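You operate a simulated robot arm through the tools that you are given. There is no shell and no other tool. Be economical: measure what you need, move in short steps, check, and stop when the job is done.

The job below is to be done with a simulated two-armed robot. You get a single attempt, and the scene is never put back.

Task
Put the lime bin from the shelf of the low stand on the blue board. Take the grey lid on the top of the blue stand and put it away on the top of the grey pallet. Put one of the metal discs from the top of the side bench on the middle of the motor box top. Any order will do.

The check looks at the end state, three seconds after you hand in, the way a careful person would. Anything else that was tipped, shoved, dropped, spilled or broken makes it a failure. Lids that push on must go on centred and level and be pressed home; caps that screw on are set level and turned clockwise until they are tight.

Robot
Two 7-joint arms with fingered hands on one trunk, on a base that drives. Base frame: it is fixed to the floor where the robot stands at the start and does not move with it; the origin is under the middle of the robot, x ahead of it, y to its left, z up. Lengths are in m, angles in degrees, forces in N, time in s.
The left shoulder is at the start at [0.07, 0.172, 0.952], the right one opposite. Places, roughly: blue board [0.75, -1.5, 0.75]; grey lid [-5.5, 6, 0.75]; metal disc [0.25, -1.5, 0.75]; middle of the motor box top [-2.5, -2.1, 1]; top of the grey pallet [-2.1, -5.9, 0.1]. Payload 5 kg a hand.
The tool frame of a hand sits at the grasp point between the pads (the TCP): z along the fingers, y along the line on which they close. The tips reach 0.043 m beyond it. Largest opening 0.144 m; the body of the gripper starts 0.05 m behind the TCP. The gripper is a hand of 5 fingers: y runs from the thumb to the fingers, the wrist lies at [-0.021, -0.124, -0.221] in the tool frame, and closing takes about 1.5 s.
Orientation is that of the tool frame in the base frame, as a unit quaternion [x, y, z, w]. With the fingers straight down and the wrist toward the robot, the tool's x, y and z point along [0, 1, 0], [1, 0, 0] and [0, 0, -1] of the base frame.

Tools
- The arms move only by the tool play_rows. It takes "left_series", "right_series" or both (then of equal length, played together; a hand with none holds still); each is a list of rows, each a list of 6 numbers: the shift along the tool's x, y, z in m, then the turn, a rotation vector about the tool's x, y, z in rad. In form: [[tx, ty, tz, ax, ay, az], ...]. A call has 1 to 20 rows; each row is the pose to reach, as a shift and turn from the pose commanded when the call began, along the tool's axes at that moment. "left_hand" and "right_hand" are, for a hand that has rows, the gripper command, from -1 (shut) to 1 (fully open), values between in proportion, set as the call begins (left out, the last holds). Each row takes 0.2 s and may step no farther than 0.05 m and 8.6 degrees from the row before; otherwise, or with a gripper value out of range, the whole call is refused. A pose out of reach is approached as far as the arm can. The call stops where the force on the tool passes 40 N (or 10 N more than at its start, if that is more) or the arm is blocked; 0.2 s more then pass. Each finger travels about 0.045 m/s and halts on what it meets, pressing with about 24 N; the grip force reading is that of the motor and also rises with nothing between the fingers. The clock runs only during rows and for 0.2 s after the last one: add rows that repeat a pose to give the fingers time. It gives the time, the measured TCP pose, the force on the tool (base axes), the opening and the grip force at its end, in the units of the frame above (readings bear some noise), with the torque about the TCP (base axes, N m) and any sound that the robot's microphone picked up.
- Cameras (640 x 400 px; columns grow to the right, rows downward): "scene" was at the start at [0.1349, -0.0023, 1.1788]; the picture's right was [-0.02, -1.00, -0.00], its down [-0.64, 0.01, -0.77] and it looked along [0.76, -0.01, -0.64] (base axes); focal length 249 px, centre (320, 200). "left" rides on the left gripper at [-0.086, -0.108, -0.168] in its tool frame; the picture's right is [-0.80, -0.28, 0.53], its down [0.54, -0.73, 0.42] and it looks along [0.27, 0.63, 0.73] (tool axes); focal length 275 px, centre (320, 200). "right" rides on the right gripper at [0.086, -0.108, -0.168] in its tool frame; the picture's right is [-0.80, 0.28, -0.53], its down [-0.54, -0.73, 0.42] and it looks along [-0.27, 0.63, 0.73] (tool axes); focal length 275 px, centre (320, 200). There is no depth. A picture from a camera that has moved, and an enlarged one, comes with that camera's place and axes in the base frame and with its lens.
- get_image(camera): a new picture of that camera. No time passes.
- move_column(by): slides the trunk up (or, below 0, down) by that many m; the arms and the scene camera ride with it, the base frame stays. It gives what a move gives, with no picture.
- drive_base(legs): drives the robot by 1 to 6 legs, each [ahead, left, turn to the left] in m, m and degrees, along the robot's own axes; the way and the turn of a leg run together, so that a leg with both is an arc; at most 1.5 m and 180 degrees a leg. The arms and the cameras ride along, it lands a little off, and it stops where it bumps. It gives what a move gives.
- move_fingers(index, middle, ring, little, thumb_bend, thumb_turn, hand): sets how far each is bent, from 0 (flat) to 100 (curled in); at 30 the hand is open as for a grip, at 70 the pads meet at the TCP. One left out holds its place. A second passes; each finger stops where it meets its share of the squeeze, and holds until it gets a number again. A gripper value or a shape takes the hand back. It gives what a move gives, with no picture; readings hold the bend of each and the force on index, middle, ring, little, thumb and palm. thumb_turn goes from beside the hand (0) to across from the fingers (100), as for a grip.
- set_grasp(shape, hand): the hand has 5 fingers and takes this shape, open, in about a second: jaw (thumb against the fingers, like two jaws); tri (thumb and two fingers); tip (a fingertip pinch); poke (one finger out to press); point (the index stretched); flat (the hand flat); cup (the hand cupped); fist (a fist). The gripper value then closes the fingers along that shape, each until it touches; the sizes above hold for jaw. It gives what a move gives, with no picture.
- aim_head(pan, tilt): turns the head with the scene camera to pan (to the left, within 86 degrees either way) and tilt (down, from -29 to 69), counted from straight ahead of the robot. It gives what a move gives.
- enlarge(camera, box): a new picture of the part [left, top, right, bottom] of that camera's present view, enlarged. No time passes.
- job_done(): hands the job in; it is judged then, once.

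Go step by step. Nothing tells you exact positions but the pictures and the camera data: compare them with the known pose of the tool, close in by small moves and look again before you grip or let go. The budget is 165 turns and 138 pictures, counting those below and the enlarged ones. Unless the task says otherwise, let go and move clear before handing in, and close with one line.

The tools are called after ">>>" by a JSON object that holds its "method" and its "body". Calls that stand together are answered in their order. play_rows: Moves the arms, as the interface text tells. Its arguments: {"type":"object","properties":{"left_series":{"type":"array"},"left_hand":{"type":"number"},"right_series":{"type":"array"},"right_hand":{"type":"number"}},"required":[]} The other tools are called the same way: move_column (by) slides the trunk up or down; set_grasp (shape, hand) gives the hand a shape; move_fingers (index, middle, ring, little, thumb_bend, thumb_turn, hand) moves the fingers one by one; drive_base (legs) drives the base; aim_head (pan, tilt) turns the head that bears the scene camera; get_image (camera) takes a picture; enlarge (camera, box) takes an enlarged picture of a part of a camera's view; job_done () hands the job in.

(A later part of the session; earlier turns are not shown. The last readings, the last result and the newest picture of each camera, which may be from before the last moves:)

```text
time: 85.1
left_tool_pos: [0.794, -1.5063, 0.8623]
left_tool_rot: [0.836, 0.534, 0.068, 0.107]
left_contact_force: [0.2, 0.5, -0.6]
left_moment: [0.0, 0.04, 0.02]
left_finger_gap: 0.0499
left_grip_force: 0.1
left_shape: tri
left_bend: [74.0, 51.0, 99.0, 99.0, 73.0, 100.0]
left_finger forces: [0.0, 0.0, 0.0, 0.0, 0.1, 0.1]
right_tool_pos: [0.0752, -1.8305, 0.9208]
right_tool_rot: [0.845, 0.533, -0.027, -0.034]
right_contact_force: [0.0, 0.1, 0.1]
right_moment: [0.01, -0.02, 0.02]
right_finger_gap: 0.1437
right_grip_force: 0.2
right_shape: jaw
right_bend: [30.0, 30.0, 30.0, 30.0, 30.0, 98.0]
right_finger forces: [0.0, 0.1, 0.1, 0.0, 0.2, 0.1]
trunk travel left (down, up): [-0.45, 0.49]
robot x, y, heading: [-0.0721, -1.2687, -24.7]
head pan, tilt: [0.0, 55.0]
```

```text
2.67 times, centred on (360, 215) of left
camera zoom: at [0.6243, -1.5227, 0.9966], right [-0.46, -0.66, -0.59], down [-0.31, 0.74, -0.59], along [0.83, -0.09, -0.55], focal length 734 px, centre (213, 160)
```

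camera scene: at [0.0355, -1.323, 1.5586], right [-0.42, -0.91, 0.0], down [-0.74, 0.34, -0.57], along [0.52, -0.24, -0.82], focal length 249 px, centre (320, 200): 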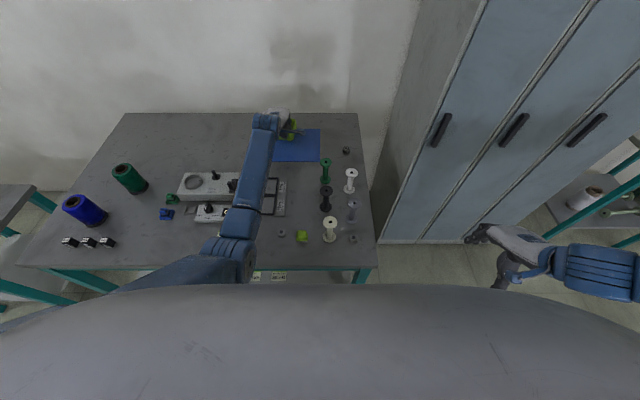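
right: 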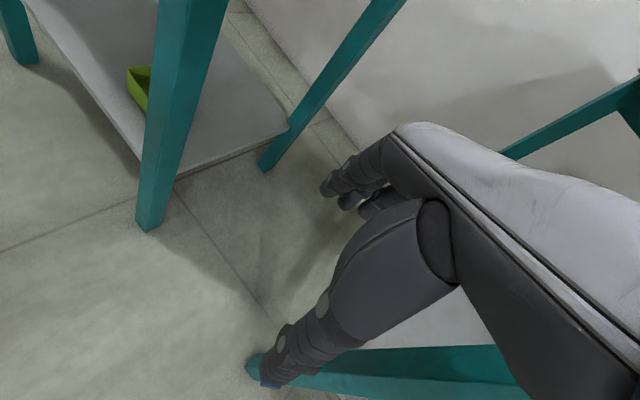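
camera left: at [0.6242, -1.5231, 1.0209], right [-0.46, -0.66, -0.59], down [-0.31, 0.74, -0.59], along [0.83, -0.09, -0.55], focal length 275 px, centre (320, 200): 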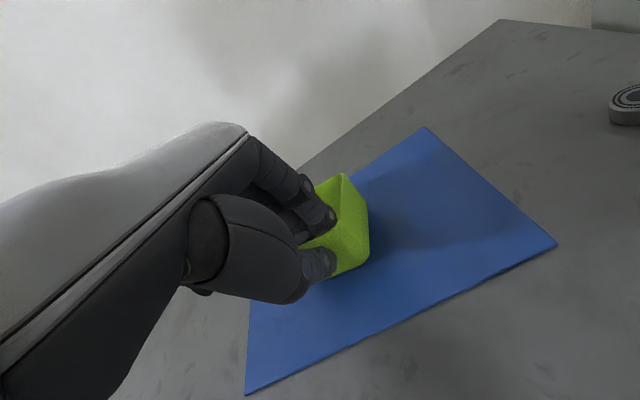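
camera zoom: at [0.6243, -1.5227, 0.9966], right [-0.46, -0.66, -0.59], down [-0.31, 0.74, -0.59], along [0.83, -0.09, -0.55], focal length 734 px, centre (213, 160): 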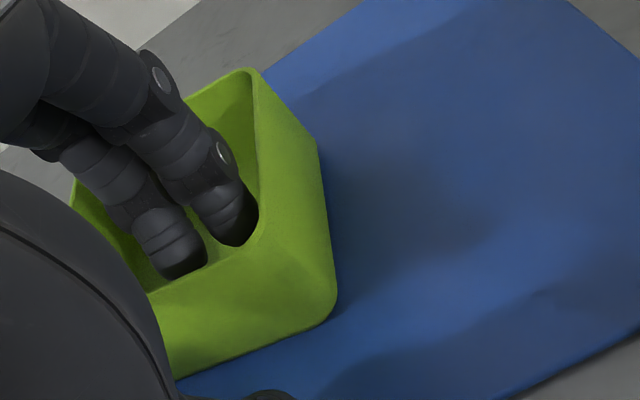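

Released and the bin stands flat on the board. I lift straight up out of it, then draw the hand back.

>>> {"method": "play_rows", "body": {"left_series": [[0, 0.0075, -0.029, 0, 0, 0], [0, 0.0155, -0.058, 0, 0, 0], [0, 0.024, -0.09, 0, 0, 0], [0, 0.034, -0.13, 0, 0, 0]]}}

>>> {"method": "play_rows", "body": {"left_series": [[0.0034, -0.0433, -0.0116, 0, 0, 0], [0.0068, -0.0866, -0.0232, 0, 0, 0], [0.0102, -0.13, -0.0348, 0, 0, 0], [0.0136, -0.173, -0.0464, 0, 0, 0], [0.017, -0.2164, -0.058, 0, 0, 0], [0.0204, -0.2597, -0.0696, 0, 0, 0], [0.0238, -0.303, -0.0812, 0, 0, 0], [0.0272, -0.3362, -0.09, 0, 0, 0]]}}

>>> {"method": "enlarge", "body": {"camera": "scene", "box": [180, 100, 400, 260]}}

```text
time: 86.1
left_tool_pos: [0.7941, -1.5055, 0.9948]
left_tool_rot: [0.836, 0.535, 0.068, 0.106]
left_contact_force: [-0.7, 0.8, -0.7]
left_moment: [-0.02, -0.03, 0.0]
left_finger_gap: 0.0501
left_grip_force: 0.0
left_shape: tri
left_bend: [74.0, 51.0, 99.0, 99.0, 73.0, 100.0]
left_finger forces: [0.0, 0.0, 0.0, 0.1, 0.0, 0.0]
right_tool_pos: [0.0762, -1.8303, 0.921]
right_tool_rot: [0.845, 0.533, -0.028, -0.034]
right_contact_force: [0.5, 0.1, 0.7]
right_moment: [0.01, 0.02, 0.01]
right_finger_gap: 0.1439
right_grip_force: 0.0
right_shape: jaw
right_bend: [30.0, 30.0, 30.0, 30.0, 30.0, 98.0]
right_finger forces: [0.0, 0.1, 0.0, 0.1, 0.1, 0.0]
trunk travel left (down, up): [-0.45, 0.49]
robot x, y, heading: [-0.0716, -1.2715, -24.5]
head pan, tilt: [0.0, 55.0]
```

```text
time: 87.9
left_tool_pos: [0.4945, -1.3371, 0.998]
left_tool_rot: [0.836, 0.534, 0.068, 0.106]
left_contact_force: [0.3, 0.0, -0.3]
left_moment: [0.0, 0.02, 0.0]
left_finger_gap: 0.0503
left_grip_force: 0.0
left_shape: tri
left_bend: [74.0, 51.0, 99.0, 99.0, 73.0, 100.0]
left_finger forces: [0.1, 0.1, 0.0, 0.0, 0.0, 0.0]
left hand out of reach, approached as far as the arm can: row 8
right_tool_pos: [0.0752, -1.829, 0.9214]
right_tool_rot: [0.845, 0.533, -0.027, -0.034]
right_contact_force: [-0.6, -0.6, 0.1]
right_moment: [-0.01, 0.01, -0.03]
right_finger_gap: 0.1437
right_grip_force: 0.1
right_shape: jaw
right_bend: [30.0, 30.0, 30.0, 30.0, 30.0, 98.0]
right_finger forces: [0.0, 0.0, 0.0, 0.0, 0.0, 0.1]
trunk travel left (down, up): [-0.45, 0.49]
robot x, y, heading: [-0.0699, -1.2676, -24.4]
head pan, tilt: [0.0, 55.0]
```

```text
2.50 times, centred on (290, 180) of scene
camera zoom: at [0.0376, -1.3237, 1.5583], right [-0.42, -0.91, 0.0], down [-0.74, 0.34, -0.57], along [0.52, -0.24, -0.82], focal length 622 px, centre (395, 250)
```

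zoom: 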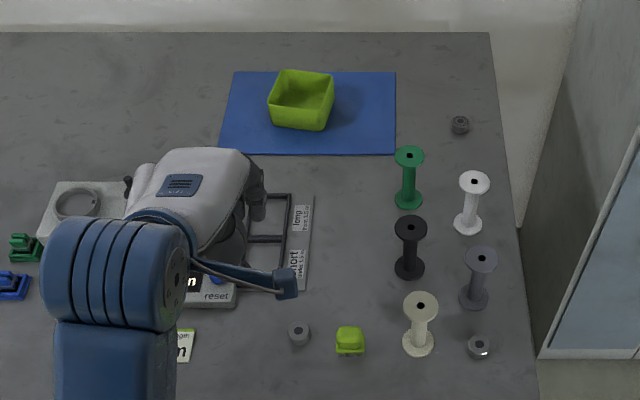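

The bin is well on the board. Three small round metal parts are on the bench; I zoom to tell which are discs.

>>> {"method": "enlarge", "body": {"camera": "scene", "box": [270, 215, 370, 260]}}

>>> {"method": "enlarge", "body": {"camera": "scene", "box": [320, 130, 370, 165]}}

>>> {"method": "get_image", "body": {"camera": "left"}}

```text
6.40 times, centred on (320, 238) of scene
camera zoom: at [0.0376, -1.3237, 1.5583], right [-0.42, -0.91, 0.0], down [-0.74, 0.34, -0.57], along [0.52, -0.24, -0.82], focal length 1593 px, centre (320, -40)
```

zoom: 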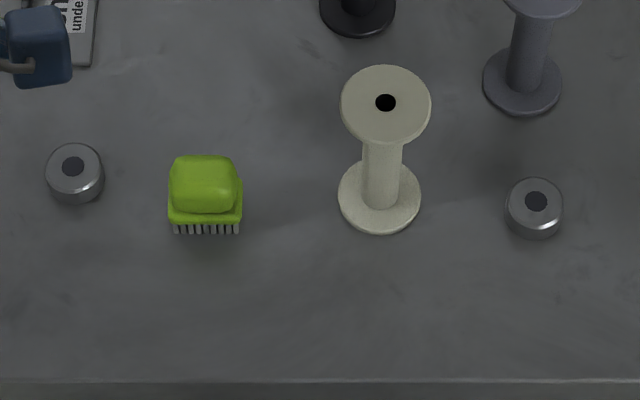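

```text
11.43 times, centred on (345, 148) of scene
camera zoom: at [0.0376, -1.3237, 1.5583], right [-0.42, -0.91, 0.0], down [-0.74, 0.34, -0.57], along [0.52, -0.24, -0.82], focal length 2845 px, centre (34, 800)
```

zoom: 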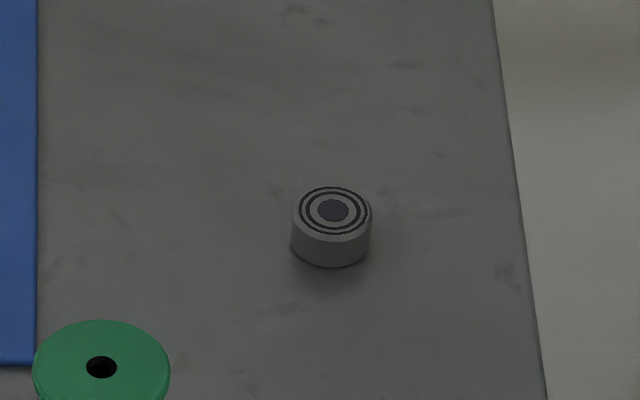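

```text
85 pictures are left
camera left: at [0.3239, -1.3547, 1.1312], right [-0.46, -0.66, -0.59], down [-0.31, 0.74, -0.59], along [0.83, -0.09, -0.55], focal length 275 px, centre (320, 200)
```

left: 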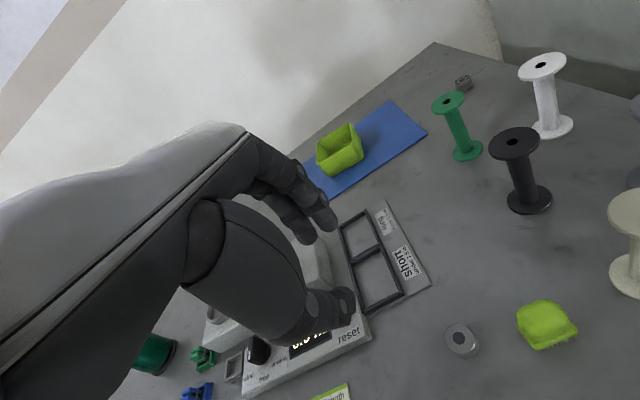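

The back one is a bearing; the two plain ones in front are the metal discs. I take the one left of the green brush with the left hand, from straight above: back off 0.14 m and level the hand first.

>>> {"method": "drive_base", "body": {"legs": [[-0.14, 0, 0]]}}

>>> {"method": "play_rows", "body": {"left_series": [[0, 0, 0, 0.131, 0, 0], [0, 0, 0, 0.26, 0, 0], [0, 0, 0, 0.26, 0, 0]]}}

>>> {"method": "enlarge", "body": {"camera": "scene", "box": [240, 170, 380, 260]}}

>>> {"method": "get_image", "body": {"camera": "left"}}

```text
time: 89.3
left_tool_pos: [0.3701, -1.2798, 0.9953]
left_tool_rot: [0.835, 0.535, 0.067, 0.106]
left_contact_force: [-0.4, 0.6, -0.8]
left_moment: [0.01, 0.0, 0.01]
left_finger_gap: 0.05
left_grip_force: 0.0
left_shape: tri
left_bend: [74.0, 51.0, 99.0, 99.0, 73.0, 100.0]
left_finger forces: [0.1, 0.0, 0.0, 0.0, 0.1, 0.0]
right_tool_pos: [-0.0478, -1.7733, 0.9202]
right_tool_rot: [0.845, 0.533, -0.028, -0.034]
right_contact_force: [0.0, 0.1, 0.1]
right_moment: [-0.03, -0.01, 0.01]
right_finger_gap: 0.1438
right_grip_force: 0.0
right_shape: jaw
right_bend: [30.0, 30.0, 30.0, 30.0, 30.0, 98.0]
right_finger forces: [0.0, 0.0, 0.0, 0.0, 0.0, 0.1]
trunk travel left (down, up): [-0.45, 0.49]
robot x, y, heading: [-0.1971, -1.2186, -24.5]
head pan, tilt: [0.0, 55.0]
```

```text
time: 90.1
left_tool_pos: [0.3683, -1.2804, 0.9964]
left_tool_rot: [0.843, 0.538, -0.001, -0.003]
left_contact_force: [-0.5, -1.1, 0.7]
left_moment: [0.01, -0.04, -0.03]
left_finger_gap: 0.05
left_grip_force: 0.0
left_shape: tri
left_bend: [74.0, 51.0, 99.0, 99.0, 73.0, 100.0]
left_finger forces: [0.1, 0.1, 0.0, 0.1, 0.0, 0.0]
right_tool_pos: [-0.0491, -1.7723, 0.9219]
right_tool_rot: [0.845, 0.533, -0.027, -0.034]
right_contact_force: [0.0, 0.9, -0.5]
right_moment: [0.0, -0.01, -0.03]
right_finger_gap: 0.1439
right_grip_force: 0.2
right_shape: jaw
right_bend: [30.0, 30.0, 30.0, 30.0, 30.0, 98.0]
right_finger forces: [0.0, 0.0, 0.1, 0.0, 0.0, 0.0]
trunk travel left (down, up): [-0.45, 0.49]
robot x, y, heading: [-0.1957, -1.2143, -24.7]
head pan, tilt: [0.0, 55.0]
```

```text
4.44 times, centred on (310, 215) of scene
camera zoom: at [-0.0878, -1.2657, 1.5584], right [-0.42, -0.91, 0.0], down [-0.74, 0.34, -0.57], along [0.52, -0.24, -0.82], focal length 1106 px, centre (364, 133)
```

zoom: 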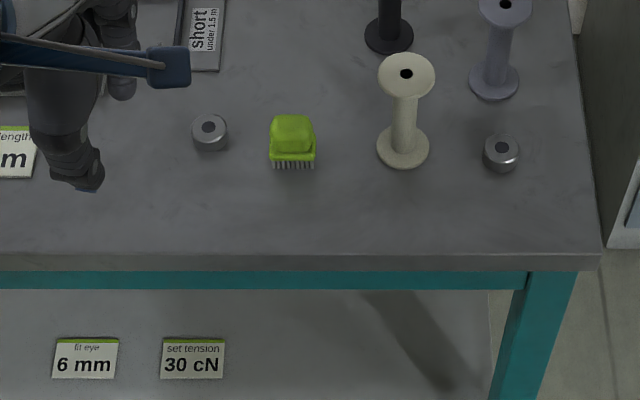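

```text
83 pictures are left
camera left: at [0.2352, -1.314, 1.1644], right [-0.6, -0.6, -0.53], down [-0.43, 0.8, -0.42], along [0.68, -0.02, -0.74], focal length 275 px, centre (320, 200)
```

left: 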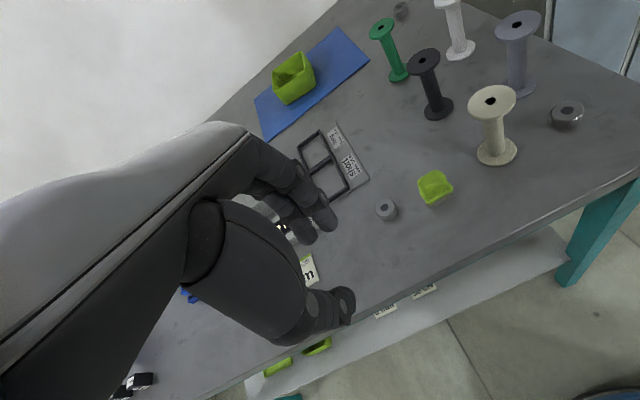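

The disc is at about (0.427, -1.366, 0.83). I move over it, with the fingers open to about 8 cm.

>>> {"method": "play_rows", "body": {"left_series": [[-0.018, 0.03, 0, 0, 0, 0], [-0.036, 0.06, 0, 0, 0, 0], [-0.0537, 0.0883, 0, 0, 0, 0], [-0.0537, 0.0883, 0.04, 0, 0, 0], [-0.0537, 0.0883, 0.08, 0, 0, 0]], "left_hand": 0.1}}

>>> {"method": "get_image", "body": {"camera": "left"}}

>>> {"method": "enlarge", "body": {"camera": "scene", "box": [240, 170, 380, 260]}}

```text
time: 91.3
left_tool_pos: [0.4254, -1.364, 0.9142]
left_tool_rot: [0.842, 0.539, -0.002, -0.002]
left_contact_force: [0.4, -0.2, -0.3]
left_moment: [0.01, -0.02, -0.03]
left_finger_gap: 0.079
left_grip_force: 0.1
left_shape: tri
left_bend: [74.0, 43.0, 99.0, 99.0, 68.0, 100.0]
left_finger forces: [0.0, 0.1, 0.0, 0.1, 0.0, 0.1]
right_tool_pos: [-0.048, -1.7742, 0.9207]
right_tool_rot: [0.845, 0.534, -0.028, -0.034]
right_contact_force: [0.6, 0.6, 0.8]
right_moment: [-0.03, 0.01, 0.03]
right_finger_gap: 0.1438
right_grip_force: 0.1
right_shape: jaw
right_bend: [30.0, 30.0, 30.0, 30.0, 30.0, 98.0]
right_finger forces: [0.1, 0.1, 0.0, 0.0, 0.0, 0.0]
trunk travel left (down, up): [-0.45, 0.49]
robot x, y, heading: [-0.1984, -1.2124, -25.1]
head pan, tilt: [0.0, 55.0]
```

```text
82 pictures are left
camera left: at [0.2922, -1.3989, 1.0819], right [-0.59, -0.6, -0.53], down [-0.43, 0.8, -0.42], along [0.68, -0.02, -0.73], focal length 275 px, centre (320, 200)
```

left: 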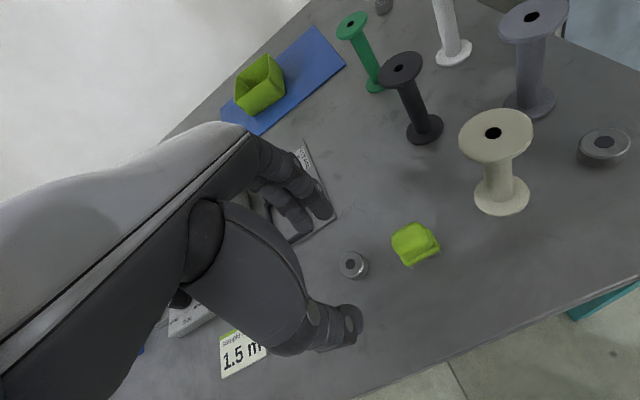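

```text
4.44 times, centred on (310, 215) of scene
camera zoom: at [-0.0863, -1.2666, 1.5583], right [-0.42, -0.91, 0.0], down [-0.74, 0.34, -0.57], along [0.52, -0.24, -0.82], focal length 1106 px, centre (364, 133)
```

zoom: 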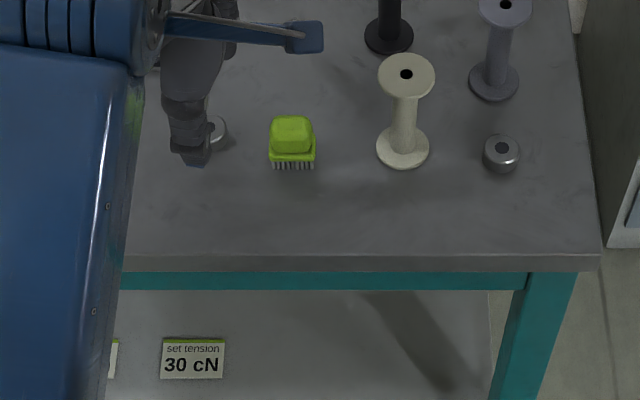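

Nearly above; I correct 1 cm and lower to 4 cm above the surface.

>>> {"method": "play_rows", "body": {"left_series": [[-0.004, 0.009, 0.02, 0, 0, 0], [-0.004, 0.009, 0.05, 0, 0, 0], [-0.004, 0.009, 0.05, 0, 0, 0]]}}

>>> {"method": "enlarge", "body": {"camera": "left", "box": [240, 160, 420, 360]}}

```text
time: 92.1
left_tool_pos: [0.4327, -1.3727, 0.8648]
left_tool_rot: [0.842, 0.539, -0.002, -0.003]
left_contact_force: [-0.1, -0.1, -0.2]
left_moment: [0.0, 0.01, -0.01]
left_finger_gap: 0.0792
left_grip_force: 0.0
left_shape: tri
left_bend: [74.0, 43.0, 99.0, 99.0, 68.0, 100.0]
left_finger forces: [0.1, 0.0, 0.1, 0.0, 0.1, 0.0]
right_tool_pos: [-0.0481, -1.7741, 0.92]
right_tool_rot: [0.845, 0.533, -0.028, -0.035]
right_contact_force: [-0.7, -0.4, -0.1]
right_moment: [0.01, -0.01, 0.01]
right_finger_gap: 0.1438
right_grip_force: 0.0
right_shape: jaw
right_bend: [30.0, 30.0, 30.0, 30.0, 30.0, 98.0]
right_finger forces: [0.0, 0.0, 0.0, 0.0, 0.1, 0.0]
trunk travel left (down, up): [-0.45, 0.49]
robot x, y, heading: [-0.1934, -1.2116, -24.8]
head pan, tilt: [0.0, 55.0]
```

```text
2.00 times, centred on (330, 260) of left
camera zoom: at [0.2988, -1.4062, 1.0331], right [-0.59, -0.6, -0.53], down [-0.43, 0.8, -0.42], along [0.68, -0.02, -0.74], focal length 551 px, centre (300, 80)
```

zoom: 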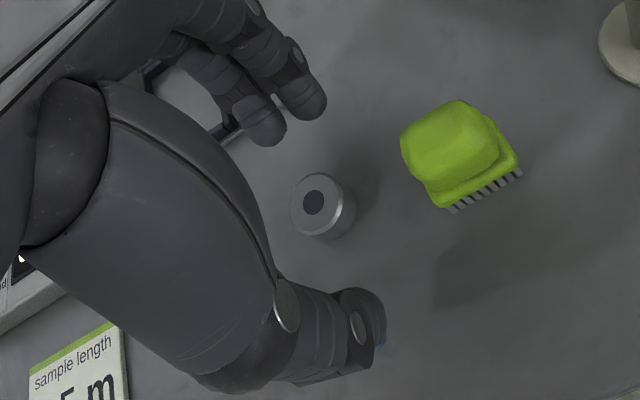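

Well aligned. I lower in small steps watching the force.

>>> {"method": "play_rows", "body": {"left_series": [[0, -0.002, 0.01, 0, 0, 0], [0, -0.002, 0.018, 0, 0, 0], [0, -0.002, 0.018, 0, 0, 0]]}}

>>> {"method": "enlarge", "body": {"camera": "left", "box": [240, 160, 420, 360]}}

```text
time: 92.9
left_tool_pos: [0.4301, -1.3733, 0.8472]
left_tool_rot: [0.843, 0.538, -0.003, -0.003]
left_contact_force: [-0.3, 0.3, 0.3]
left_moment: [0.01, 0.02, 0.03]
left_finger_gap: 0.0789
left_grip_force: 0.0
left_shape: tri
left_bend: [74.0, 43.0, 99.0, 99.0, 68.0, 100.0]
left_finger forces: [0.0, 0.1, 0.0, 0.0, 0.0, 0.1]
right_tool_pos: [-0.0484, -1.7727, 0.92]
right_tool_rot: [0.844, 0.534, -0.028, -0.035]
right_contact_force: [0.5, -0.5, 0.7]
right_moment: [0.0, -0.02, 0.02]
right_finger_gap: 0.1439
right_grip_force: 0.1
right_shape: jaw
right_bend: [30.0, 30.0, 30.0, 30.0, 30.0, 98.0]
right_finger forces: [0.1, 0.0, 0.1, 0.0, 0.0, 0.1]
trunk travel left (down, up): [-0.45, 0.49]
robot x, y, heading: [-0.1954, -1.2167, -24.8]
head pan, tilt: [0.0, 55.0]
```

```text
2.00 times, centred on (330, 260) of left
camera zoom: at [0.2968, -1.4059, 1.0155], right [-0.6, -0.6, -0.53], down [-0.43, 0.8, -0.42], along [0.68, -0.02, -0.74], focal length 551 px, centre (300, 80)
```

zoom: 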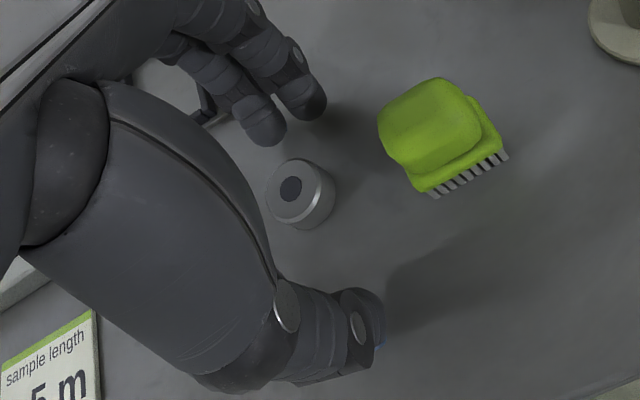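

Still no contact. Down another 9 mm, then close.

>>> {"method": "play_rows", "body": {"left_series": [[0, 0, 0.005, 0, 0, 0], [0, 0, 0.009, 0, 0, 0], [0, 0, 0.009, 0, 0, 0]]}}

>>> {"method": "enlarge", "body": {"camera": "left", "box": [240, 160, 420, 360]}}

```text
time: 93.7
left_tool_pos: [0.4322, -1.3725, 0.8436]
left_tool_rot: [0.843, 0.539, 0.0, 0.002]
left_contact_force: [1.5, 0.6, 37.0]
left_moment: [0.05, 0.49, 0.05]
left_finger_gap: 0.0785
left_grip_force: 0.1
left_shape: tri
left_bend: [74.0, 43.0, 99.0, 99.0, 69.0, 100.0]
left_finger forces: [9.6, 4.8, 0.0, 0.1, 21.7, 0.0]
right_tool_pos: [-0.0495, -1.7723, 0.9218]
right_tool_rot: [0.845, 0.533, -0.027, -0.033]
right_contact_force: [-1.0, 0.0, -0.7]
right_moment: [-0.03, -0.01, 0.0]
right_finger_gap: 0.1438
right_grip_force: 0.2
right_shape: jaw
right_bend: [30.0, 30.0, 30.0, 30.0, 30.0, 98.0]
right_finger forces: [0.0, 0.1, 0.0, 0.0, 0.0, 0.1]
trunk travel left (down, up): [-0.45, 0.49]
robot x, y, heading: [-0.1942, -1.2144, -24.2]
head pan, tilt: [0.0, 55.0]
```

```text
2.00 times, centred on (330, 260) of left
camera zoom: at [0.2963, -1.4057, 1.0105], right [-0.59, -0.6, -0.53], down [-0.43, 0.8, -0.43], along [0.68, -0.02, -0.73], focal length 551 px, centre (300, 80)
```

zoom: 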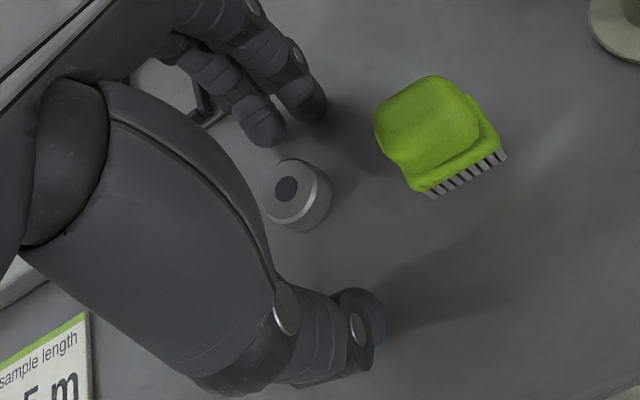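

The tips touch the bench. I raise 3 mm, close partly around the disc, then lower the rest.

>>> {"method": "play_rows", "body": {"left_series": [[0, -0.002, -0.004, 0, 0, 0], [0, -0.002, -0.004, 0, 0, 0], [0, -0.002, -0.004, 0, 0, 0], [0, -0.002, -0.004, 0, 0, 0], [0, -0.002, -0.004, 0, 0, 0]], "left_hand": -0.35}}

>>> {"method": "enlarge", "body": {"camera": "left", "box": [240, 160, 420, 360]}}

```text
time: 94.9
left_tool_pos: [0.4303, -1.3715, 0.8432]
left_tool_rot: [0.842, 0.539, -0.002, -0.003]
left_contact_force: [-0.5, 0.7, 6.1]
left_moment: [0.02, -0.11, -0.04]
left_finger_gap: 0.0323
left_grip_force: 23.7
left_shape: tri
left_bend: [74.0, 57.0, 100.0, 100.0, 79.0, 100.0]
left_finger forces: [2.4, 13.2, 0.1, 0.0, 14.6, 0.0]
right_tool_pos: [-0.0488, -1.7722, 0.9213]
right_tool_rot: [0.845, 0.533, -0.028, -0.033]
right_contact_force: [0.4, 0.0, -0.4]
right_moment: [0.0, -0.02, 0.0]
right_finger_gap: 0.1437
right_grip_force: 0.0
right_shape: jaw
right_bend: [30.0, 30.0, 30.0, 30.0, 30.0, 98.0]
right_finger forces: [0.0, 0.0, 0.0, 0.1, 0.0, 0.1]
trunk travel left (down, up): [-0.45, 0.49]
robot x, y, heading: [-0.1964, -1.2156, -24.6]
head pan, tilt: [0.0, 55.0]
```

```text
2.00 times, centred on (330, 260) of left
camera zoom: at [0.2955, -1.4052, 1.0106], right [-0.6, -0.6, -0.53], down [-0.43, 0.8, -0.42], along [0.68, -0.02, -0.74], focal length 551 px, centre (300, 80)
```

zoom: 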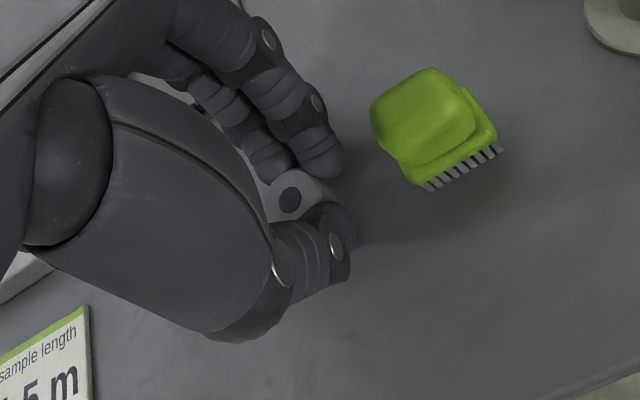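

It is already gripping the disc (gap 3.2 cm). I close firmly and lift a little.

>>> {"method": "play_rows", "body": {"left_series": [[0, 0, 0, 0, 0, 0], [0, 0, 0, 0, 0, 0], [0, 0, 0, 0, 0, 0], [0, 0, -0.02, 0, 0, 0], [0, 0, -0.04, 0, 0, 0], [0, 0, -0.04, 0, 0, 0]], "left_hand": -1}}

>>> {"method": "enlarge", "body": {"camera": "left", "box": [240, 160, 420, 360]}}

```text
time: 96.3
left_tool_pos: [0.4302, -1.3708, 0.8833]
left_tool_rot: [0.843, 0.539, -0.001, -0.003]
left_contact_force: [0.3, 0.7, 0.5]
left_moment: [0.02, 0.02, 0.01]
left_finger_gap: 0.0317
left_grip_force: 23.8
left_shape: tri
left_bend: [74.0, 57.0, 100.0, 100.0, 79.0, 100.0]
left_finger forces: [2.9, 11.5, 0.1, 0.0, 13.3, 0.0]
right_tool_pos: [-0.0481, -1.7732, 0.9204]
right_tool_rot: [0.845, 0.533, -0.027, -0.034]
right_contact_force: [0.1, -0.4, 0.7]
right_moment: [0.0, 0.01, -0.01]
right_finger_gap: 0.1439
right_grip_force: 0.1
right_shape: jaw
right_bend: [30.0, 30.0, 30.0, 30.0, 30.0, 98.0]
right_finger forces: [0.0, 0.1, 0.1, 0.0, 0.0, 0.0]
trunk travel left (down, up): [-0.45, 0.49]
robot x, y, heading: [-0.191, -1.2175, -24.7]
head pan, tilt: [0.0, 55.0]
```

```text
2.00 times, centred on (330, 260) of left
camera zoom: at [0.2962, -1.4042, 1.0512], right [-0.6, -0.6, -0.53], down [-0.43, 0.8, -0.42], along [0.68, -0.02, -0.74], focal length 551 px, centre (300, 80)
```

zoom: 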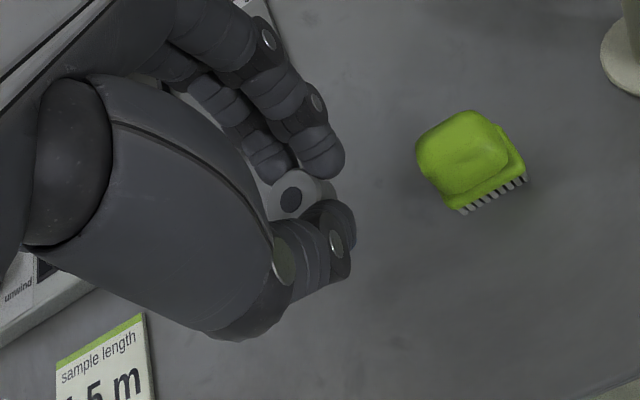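

The disc is held flat. I raise it, back away from the bench and turn towards the motor box.

>>> {"method": "play_rows", "body": {"left_series": [[0, 0, -0.04, 0, 0, 0], [0, -0.03, -0.08, 0, 0, 0], [0, -0.06, -0.11, 0, 0, 0]]}}

>>> {"method": "drive_base", "body": {"legs": [[-0.6, 0, 0], [0, 0, -134]]}}

>>> {"method": "aim_head", "body": {"pan": 0, "tilt": 25}}

>>> {"method": "get_image", "body": {"camera": "scene"}}

```text
time: 97.1
left_tool_pos: [0.3759, -1.345, 0.9947]
left_tool_rot: [0.842, 0.539, -0.002, -0.003]
left_contact_force: [-0.2, -0.2, 0.1]
left_moment: [-0.02, -0.03, 0.03]
left_finger_gap: 0.0313
left_grip_force: 24.6
left_shape: tri
left_bend: [74.0, 57.0, 100.0, 100.0, 79.0, 100.0]
left_finger forces: [2.9, 11.6, 0.0, 0.1, 13.2, 0.0]
right_tool_pos: [-0.0499, -1.7732, 0.9204]
right_tool_rot: [0.845, 0.534, -0.028, -0.034]
right_contact_force: [0.2, 0.7, 0.4]
right_moment: [0.0, 0.01, -0.01]
right_finger_gap: 0.1438
right_grip_force: 0.0
right_shape: jaw
right_bend: [30.0, 30.0, 30.0, 30.0, 30.0, 98.0]
right_finger forces: [0.1, 0.0, 0.0, 0.0, 0.1, 0.1]
trunk travel left (down, up): [-0.45, 0.49]
robot x, y, heading: [-0.1964, -1.2174, -24.5]
head pan, tilt: [0.0, 55.0]
```

```text
time: 105.9
left_tool_pos: [-1.2215, -1.3081, 0.9936]
left_tool_rot: [0.835, -0.55, 0.002, -0.003]
left_contact_force: [-0.3, -0.3, -0.6]
left_moment: [0.01, 0.02, 0.02]
left_finger_gap: 0.0315
left_grip_force: 23.8
left_shape: tri
left_bend: [74.0, 57.0, 100.0, 100.0, 79.0, 100.0]
left_finger forces: [3.1, 11.3, 0.0, 0.0, 12.4, 0.1]
right_tool_pos: [-1.2564, -0.7056, 0.9204]
right_tool_rot: [0.831, -0.555, 0.02, -0.039]
right_contact_force: [-0.1, -1.0, 0.0]
right_moment: [-0.03, 0.0, 0.0]
right_finger_gap: 0.144
right_grip_force: 0.0
right_shape: jaw
right_bend: [30.0, 30.0, 30.0, 30.0, 30.0, 98.0]
right_finger forces: [0.0, 0.0, 0.0, 0.1, 0.0, 0.0]
trunk travel left (down, up): [-0.45, 0.49]
robot x, y, heading: [-0.7415, -0.9658, -156.6]
head pan, tilt: [0.0, 55.0]
```

```text
time: 106.9
left_tool_pos: [-1.2225, -1.3066, 0.9946]
left_tool_rot: [0.835, -0.55, 0.003, -0.002]
left_contact_force: [-0.3, -0.1, -1.0]
left_moment: [-0.02, 0.03, 0.03]
left_finger_gap: 0.0315
left_grip_force: 24.6
left_shape: tri
left_bend: [74.0, 57.0, 100.0, 100.0, 79.0, 100.0]
left_finger forces: [3.1, 11.2, 0.1, 0.0, 12.4, 0.1]
right_tool_pos: [-1.2561, -0.7047, 0.9194]
right_tool_rot: [0.831, -0.555, 0.02, -0.04]
right_contact_force: [-0.4, 0.0, 0.3]
right_moment: [0.0, 0.02, 0.03]
right_finger_gap: 0.1439
right_grip_force: 0.0
right_shape: jaw
right_bend: [30.0, 30.0, 30.0, 30.0, 30.0, 98.0]
right_finger forces: [0.1, 0.0, 0.1, 0.0, 0.1, 0.1]
trunk travel left (down, up): [-0.45, 0.49]
robot x, y, heading: [-0.7413, -0.9664, -156.5]
head pan, tilt: [0.0, 25.0]
```

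```text
75 pictures are left
camera scene: at [-0.8733, -1.0245, 1.6021], right [-0.4, 0.92, 0.0], down [0.39, 0.17, -0.91], along [-0.83, -0.36, -0.42], focal length 249 px, centre (320, 200)
```

scene: 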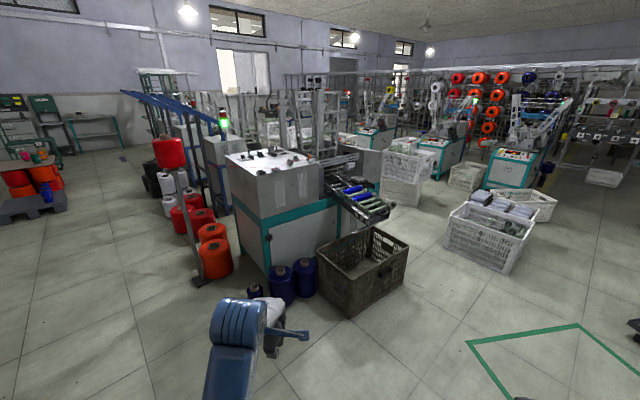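

I see the machine ahead with spools and a crate at its foot. I zoom on its box top and the pallet.

>>> {"method": "enlarge", "body": {"camera": "scene", "box": [190, 110, 430, 310]}}

>>> {"method": "enlarge", "body": {"camera": "scene", "box": [0, 130, 120, 230]}}

```text
2.00 times, centred on (310, 210) of scene
camera zoom: at [-0.8733, -1.0245, 1.6021], right [-0.4, 0.92, 0.0], down [0.39, 0.17, -0.91], along [-0.83, -0.36, -0.42], focal length 498 px, centre (340, 180)
```

zoom: 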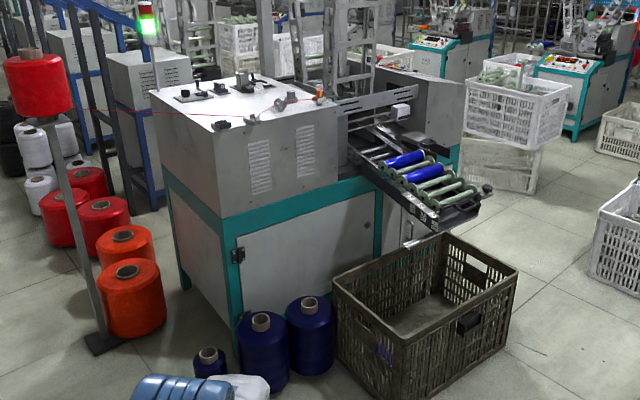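

```text
4.00 times, centred on (60, 180) of scene
camera zoom: at [-0.8733, -1.0245, 1.6021], right [-0.4, 0.92, 0.0], down [0.39, 0.17, -0.91], along [-0.83, -0.36, -0.42], focal length 996 px, centre (1360, 280)
```

zoom: 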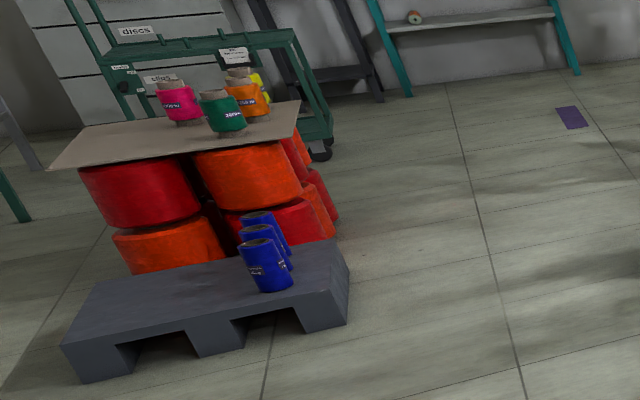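

The motor box top centre is about (-2.6, -2.2, 1.04), with spools around its foot. I raise the trunk and drive closer for a good look.

>>> {"method": "move_column", "body": {"by": 0.2}}

>>> {"method": "drive_base", "body": {"legs": [[0.97, 0.56, 0], [0, 0, -9]]}}

>>> {"method": "aim_head", "body": {"pan": 0, "tilt": 42}}

>>> {"method": "get_image", "body": {"camera": "scene"}}

```text
time: 109.0
left_tool_pos: [-1.2226, -1.307, 1.1941]
left_tool_rot: [0.835, -0.55, 0.003, -0.003]
left_contact_force: [-0.2, -0.5, -0.9]
left_moment: [-0.02, -0.04, 0.01]
left_finger_gap: 0.0314
left_grip_force: 23.8
left_shape: tri
left_bend: [74.0, 57.0, 100.0, 100.0, 79.0, 100.0]
left_finger forces: [3.1, 11.2, 0.0, 0.1, 12.4, 0.0]
right_tool_pos: [-1.2562, -0.7052, 1.1199]
right_tool_rot: [0.831, -0.555, 0.019, -0.039]
right_contact_force: [0.7, -0.7, 0.2]
right_moment: [0.01, 0.06, -0.02]
right_finger_gap: 0.1441
right_grip_force: 0.0
right_shape: jaw
right_bend: [30.0, 30.0, 30.0, 30.0, 30.0, 98.0]
right_finger forces: [0.0, 0.0, 0.0, 0.1, 0.0, 0.1]
trunk travel left (down, up): [-0.65, 0.29]
robot x, y, heading: [-0.7435, -0.9677, -156.6]
head pan, tilt: [0.0, 25.0]
```

```text
time: 115.4
left_tool_pos: [-1.914, -2.1378, 1.1936]
left_tool_rot: [0.796, -0.605, 0.002, -0.004]
left_contact_force: [-0.6, -0.7, -0.6]
left_moment: [0.03, -0.01, -0.02]
left_finger_gap: 0.0315
left_grip_force: 23.6
left_shape: tri
left_bend: [74.0, 57.0, 100.0, 100.0, 79.0, 100.0]
left_finger forces: [3.2, 11.1, 0.1, 0.1, 12.3, 0.1]
right_tool_pos: [-1.8659, -1.5369, 1.1214]
right_tool_rot: [0.791, -0.61, 0.024, -0.038]
right_contact_force: [0.4, -0.6, 0.3]
right_moment: [0.02, -0.02, 0.02]
right_finger_gap: 0.144
right_grip_force: 0.0
right_shape: jaw
right_bend: [30.0, 30.0, 30.0, 30.0, 30.0, 98.0]
right_finger forces: [0.0, 0.0, 0.0, 0.0, 0.0, 0.1]
trunk travel left (down, up): [-0.65, 0.29]
robot x, y, heading: [-1.3911, -1.8675, -164.3]
head pan, tilt: [0.0, 25.0]
```

```text
time: 116.2
left_tool_pos: [-1.914, -2.1361, 1.1934]
left_tool_rot: [0.796, -0.605, 0.002, -0.003]
left_contact_force: [0.8, 0.0, 0.7]
left_moment: [-0.02, -0.03, 0.0]
left_finger_gap: 0.0316
left_grip_force: 24.0
left_shape: tri
left_bend: [74.0, 57.0, 100.0, 100.0, 79.0, 100.0]
left_finger forces: [3.2, 11.3, 0.0, 0.1, 12.3, 0.0]
right_tool_pos: [-1.8657, -1.5335, 1.12]
right_tool_rot: [0.792, -0.609, 0.022, -0.038]
right_contact_force: [0.0, 0.1, 0.7]
right_moment: [-0.06, 0.0, -0.02]
right_finger_gap: 0.144
right_grip_force: 0.1
right_shape: jaw
right_bend: [30.0, 30.0, 30.0, 30.0, 30.0, 98.0]
right_finger forces: [0.0, 0.1, 0.0, 0.1, 0.0, 0.0]
trunk travel left (down, up): [-0.65, 0.29]
robot x, y, heading: [-1.391, -1.8666, -164.1]
head pan, tilt: [0.0, 42.0]
```

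```text
72 pictures are left
camera scene: at [-1.5213, -1.9006, 1.7761], right [-0.27, 0.96, 0.0], down [0.64, 0.18, -0.74], along [-0.72, -0.2, -0.67], focal length 249 px, centre (320, 200)
```

scene: 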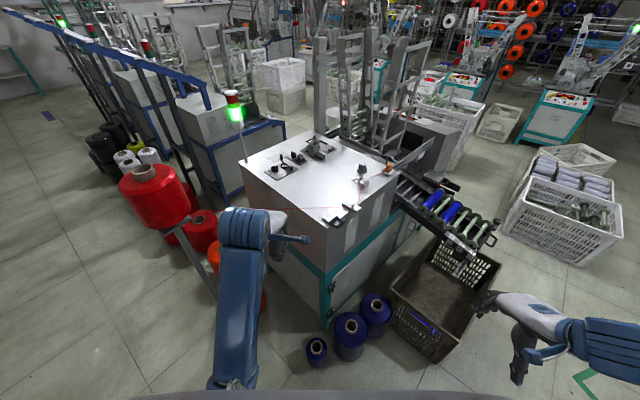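

>>> {"method": "enlarge", "body": {"camera": "scene", "box": [220, 120, 420, 245]}}

```text
3.20 times, centred on (320, 182) of scene
camera zoom: at [-1.5213, -1.9006, 1.7761], right [-0.27, 0.96, 0.0], down [0.64, 0.18, -0.74], along [-0.72, -0.2, -0.67], focal length 796 px, centre (320, 256)
```

zoom: 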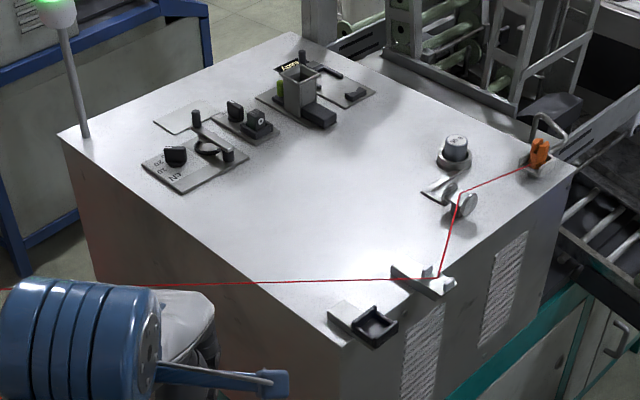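

The middle of the box top is clear and lies about 1.2 m ahead at (-2.55, -2.2). I drive carefully to about (-1.62, -1.99), keeping clear of the spools.

>>> {"method": "drive_base", "body": {"legs": [[0.254, 0.056, 0], [0, 0, -14]]}}

>>> {"method": "aim_head", "body": {"pan": 0, "tilt": 52}}

>>> {"method": "get_image", "body": {"camera": "scene"}}

>>> {"method": "get_image", "body": {"camera": "left"}}

```text
time: 118.2
left_tool_pos: [-2.1481, -2.2623, 1.1932]
left_tool_rot: [0.796, -0.605, 0.003, -0.003]
left_contact_force: [-1.0, -0.1, 0.0]
left_moment: [0.04, -0.06, 0.04]
left_finger_gap: 0.0315
left_grip_force: 24.7
left_shape: tri
left_bend: [74.0, 57.0, 100.0, 100.0, 79.0, 100.0]
left_finger forces: [3.1, 11.3, 0.0, 0.0, 12.5, 0.0]
right_tool_pos: [-2.1002, -1.6606, 1.1206]
right_tool_rot: [0.792, -0.609, 0.023, -0.038]
right_contact_force: [-0.9, -0.5, -1.0]
right_moment: [0.04, -0.01, 0.01]
right_finger_gap: 0.1439
right_grip_force: 0.1
right_shape: jaw
right_bend: [30.0, 30.0, 30.0, 30.0, 30.0, 98.0]
right_finger forces: [0.0, 0.0, 0.0, 0.0, 0.0, 0.1]
trunk travel left (down, up): [-0.65, 0.29]
robot x, y, heading: [-1.6246, -1.9889, -164.3]
head pan, tilt: [0.0, 42.0]
stopped in leg 1: the robot was blocked; the commanded pose is now the measured one
```

```text
time: 118.9
left_tool_pos: [-2.1474, -2.26, 1.1938]
left_tool_rot: [0.796, -0.605, 0.002, -0.003]
left_contact_force: [0.4, 0.0, -1.2]
left_moment: [0.0, -0.07, -0.01]
left_finger_gap: 0.0314
left_grip_force: 24.1
left_shape: tri
left_bend: [74.0, 57.0, 100.0, 100.0, 79.0, 100.0]
left_finger forces: [2.9, 11.3, 0.1, 0.0, 12.5, 0.1]
right_tool_pos: [-2.0995, -1.6603, 1.1197]
right_tool_rot: [0.792, -0.609, 0.023, -0.038]
right_contact_force: [-0.1, -0.4, -0.7]
right_moment: [0.02, -0.03, 0.01]
right_finger_gap: 0.1437
right_grip_force: 0.2
right_shape: jaw
right_bend: [30.0, 30.0, 30.0, 30.0, 30.0, 98.0]
right_finger forces: [0.0, 0.1, 0.0, 0.1, 0.1, 0.1]
trunk travel left (down, up): [-0.65, 0.29]
robot x, y, heading: [-1.627, -1.9875, -164.3]
head pan, tilt: [0.0, 52.0]
```

```text
70 pictures are left
camera scene: at [-1.7471, -2.0237, 1.762], right [-0.27, 0.96, 0.0], down [0.76, 0.21, -0.62], along [-0.59, -0.17, -0.79], focal length 249 px, centre (320, 200)
```

scene: 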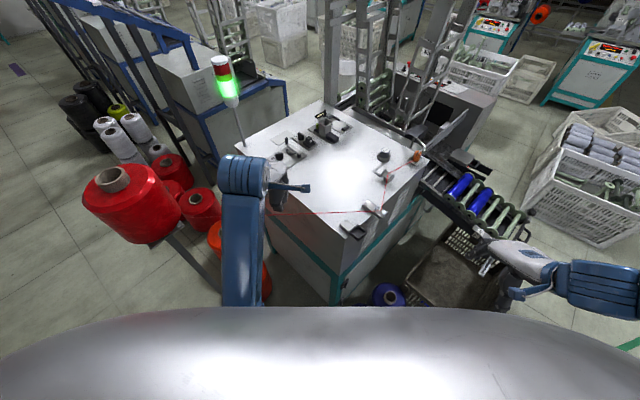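

```text
69 pictures are left
camera left: at [-2.0671, -2.1498, 1.3616], right [0.06, 0.84, -0.53], down [0.85, -0.33, -0.42], along [-0.53, -0.42, -0.74], focal length 275 px, centre (320, 200)
```

left: 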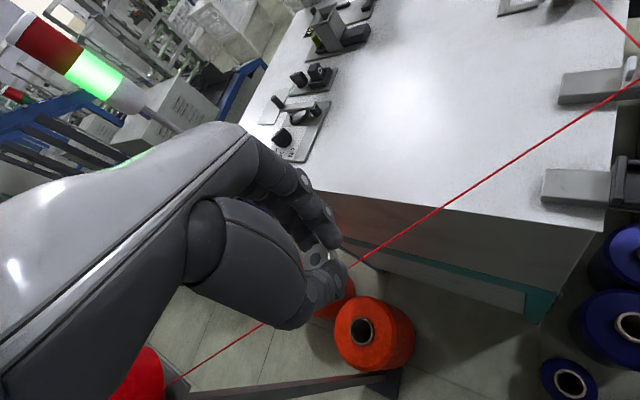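

The base touched something lightly and stopped; the spools still stand unmoved. From here the target is within reach; I zoom in to measure it.

>>> {"method": "enlarge", "body": {"camera": "scene", "box": [210, 90, 440, 240]}}

```text
2.67 times, centred on (325, 165) of scene
camera zoom: at [-1.7471, -2.0237, 1.762], right [-0.27, 0.96, 0.0], down [0.76, 0.21, -0.62], along [-0.59, -0.17, -0.79], focal length 664 px, centre (307, 293)
```

zoom: 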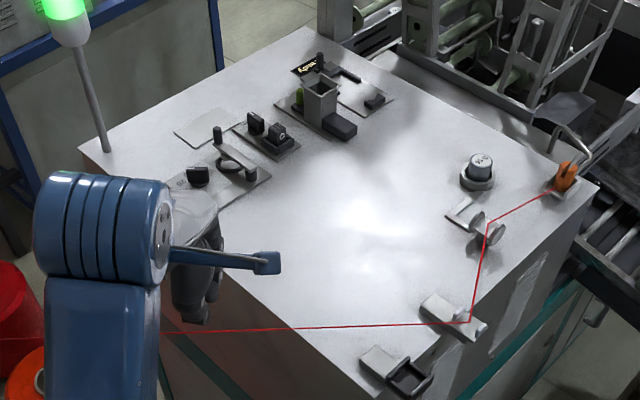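

The target is 0.95 m away and slightly right; I back off 3 cm and turn 14° right so the left arm has a straight reach.

>>> {"method": "drive_base", "body": {"legs": [[-0.03, 0, 0], [0, 0, -14]]}}

>>> {"method": "play_rows", "body": {"left_series": [[0, 0.03, -0.035, 0, 0, 0], [0, 0.06, -0.07, -0.06, 0, 0], [0, 0.09, -0.105, -0.12, 0, 0], [0, 0.12, -0.14, -0.17, 0, 0], [0, 0.15, -0.175, -0.17, 0, 0], [0, 0.18, -0.21, -0.17, 0, 0], [0, 0.21, -0.24, -0.17, 0, 0]]}}

>>> {"method": "get_image", "body": {"camera": "scene"}}

```text
time: 120.6
left_tool_pos: [-2.1686, -2.1161, 1.1942]
left_tool_rot: [0.714, -0.7, 0.003, -0.002]
left_contact_force: [1.2, -0.1, 0.3]
left_moment: [-0.03, 0.04, -0.01]
left_finger_gap: 0.0317
left_grip_force: 24.6
left_shape: tri
left_bend: [74.0, 57.0, 100.0, 100.0, 79.0, 100.0]
left_finger forces: [3.0, 11.1, 0.1, 0.1, 12.4, 0.0]
right_tool_pos: [-1.9751, -1.5453, 1.1219]
right_tool_rot: [0.71, -0.703, 0.027, -0.035]
right_contact_force: [0.7, 1.0, -0.2]
right_moment: [-0.03, 0.02, 0.01]
right_finger_gap: 0.144
right_grip_force: 0.1
right_shape: jaw
right_bend: [30.0, 30.0, 30.0, 30.0, 30.0, 98.0]
right_finger forces: [0.0, 0.0, 0.0, 0.0, 0.0, 0.1]
trunk travel left (down, up): [-0.65, 0.29]
robot x, y, heading: [-1.5997, -1.9823, -178.7]
head pan, tilt: [0.0, 52.0]
```

```text
time: 122.2
left_tool_pos: [-2.3818, -2.1204, 1.4323]
left_tool_rot: [0.713, -0.697, -0.057, 0.058]
left_contact_force: [0.2, -0.2, -1.1]
left_moment: [-0.01, 0.01, -0.02]
left_finger_gap: 0.0313
left_grip_force: 24.2
left_shape: tri
left_bend: [74.0, 57.0, 100.0, 100.0, 79.0, 100.0]
left_finger forces: [2.8, 11.3, 0.0, 0.0, 12.5, 0.0]
right_tool_pos: [-1.9763, -1.5445, 1.1207]
right_tool_rot: [0.71, -0.703, 0.027, -0.034]
right_contact_force: [-0.3, -0.1, 0.2]
right_moment: [-0.02, 0.01, 0.01]
right_finger_gap: 0.1437
right_grip_force: 0.0
right_shape: jaw
right_bend: [30.0, 30.0, 30.0, 30.0, 30.0, 98.0]
right_finger forces: [0.1, 0.1, 0.1, 0.0, 0.0, 0.0]
trunk travel left (down, up): [-0.65, 0.29]
robot x, y, heading: [-1.5931, -1.9806, -178.7]
head pan, tilt: [0.0, 52.0]
```

```text
67 pictures are left
camera scene: at [-1.7236, -1.9844, 1.7619], right [-0.03, 1.0, 0.0], down [0.79, 0.02, -0.61], along [-0.61, -0.02, -0.79], focal length 249 px, centre (320, 200)
```

scene: 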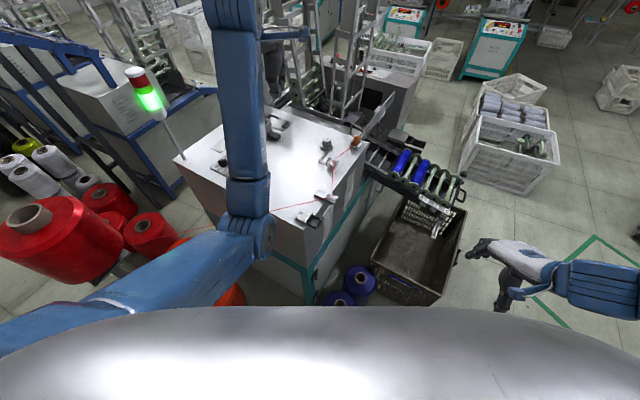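

The arm is clear of the yarn and red spool. I lower the trunk by 0.22 m to bring the shoulder level for the long reach, and re-measure.

>>> {"method": "move_column", "body": {"by": -0.22}}

>>> {"method": "get_image", "body": {"camera": "left"}}

>>> {"method": "enlarge", "body": {"camera": "scene", "box": [150, 60, 390, 220]}}

```text
time: 124.5
left_tool_pos: [-2.3787, -2.1195, 1.2139]
left_tool_rot: [0.713, -0.697, -0.058, 0.059]
left_contact_force: [0.4, -0.1, -0.8]
left_moment: [0.0, -0.02, 0.0]
left_finger_gap: 0.0316
left_grip_force: 23.8
left_shape: tri
left_bend: [74.0, 57.0, 100.0, 100.0, 79.0, 100.0]
left_finger forces: [2.9, 11.3, 0.0, 0.0, 12.3, 0.0]
right_tool_pos: [-1.9757, -1.5461, 0.9009]
right_tool_rot: [0.71, -0.703, 0.027, -0.035]
right_contact_force: [-0.1, -0.7, -0.7]
right_moment: [-0.03, 0.0, 0.03]
right_finger_gap: 0.1438
right_grip_force: 0.0
right_shape: jaw
right_bend: [30.0, 30.0, 30.0, 30.0, 30.0, 98.0]
right_finger forces: [0.0, 0.0, 0.0, 0.1, 0.0, 0.1]
trunk travel left (down, up): [-0.43, 0.51]
robot x, y, heading: [-1.5975, -1.98, -178.2]
head pan, tilt: [0.0, 52.0]
```

```text
66 pictures are left
camera left: at [-2.2475, -2.0322, 1.3603], right [0.18, 0.8, -0.57], down [0.66, -0.53, -0.54], along [-0.73, -0.28, -0.62], focal length 275 px, centre (320, 200)
```

left: 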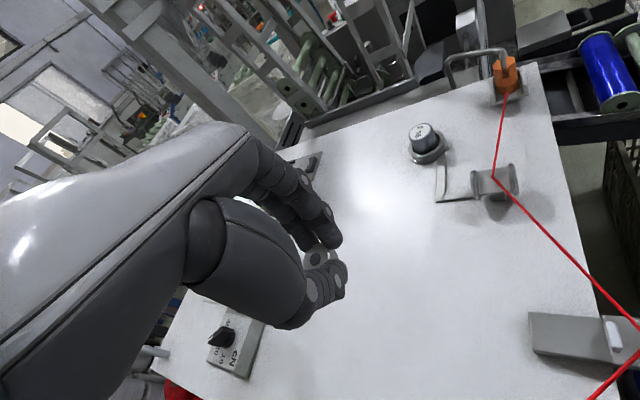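

```text
2.50 times, centred on (270, 140) of scene
camera zoom: at [-1.7223, -1.9847, 1.5421], right [-0.03, 1.0, 0.0], down [0.79, 0.02, -0.62], along [-0.62, -0.02, -0.79], focal length 622 px, centre (445, 350)
```

zoom: 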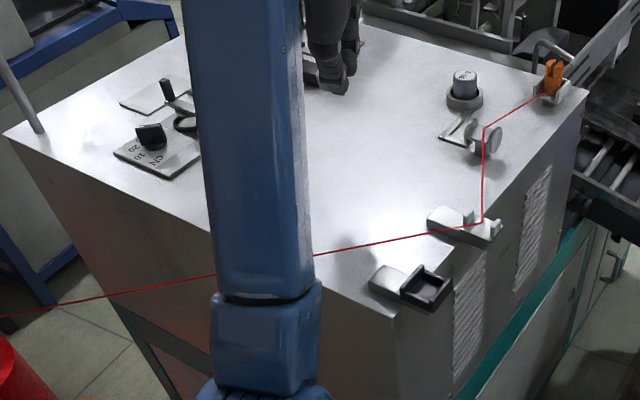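

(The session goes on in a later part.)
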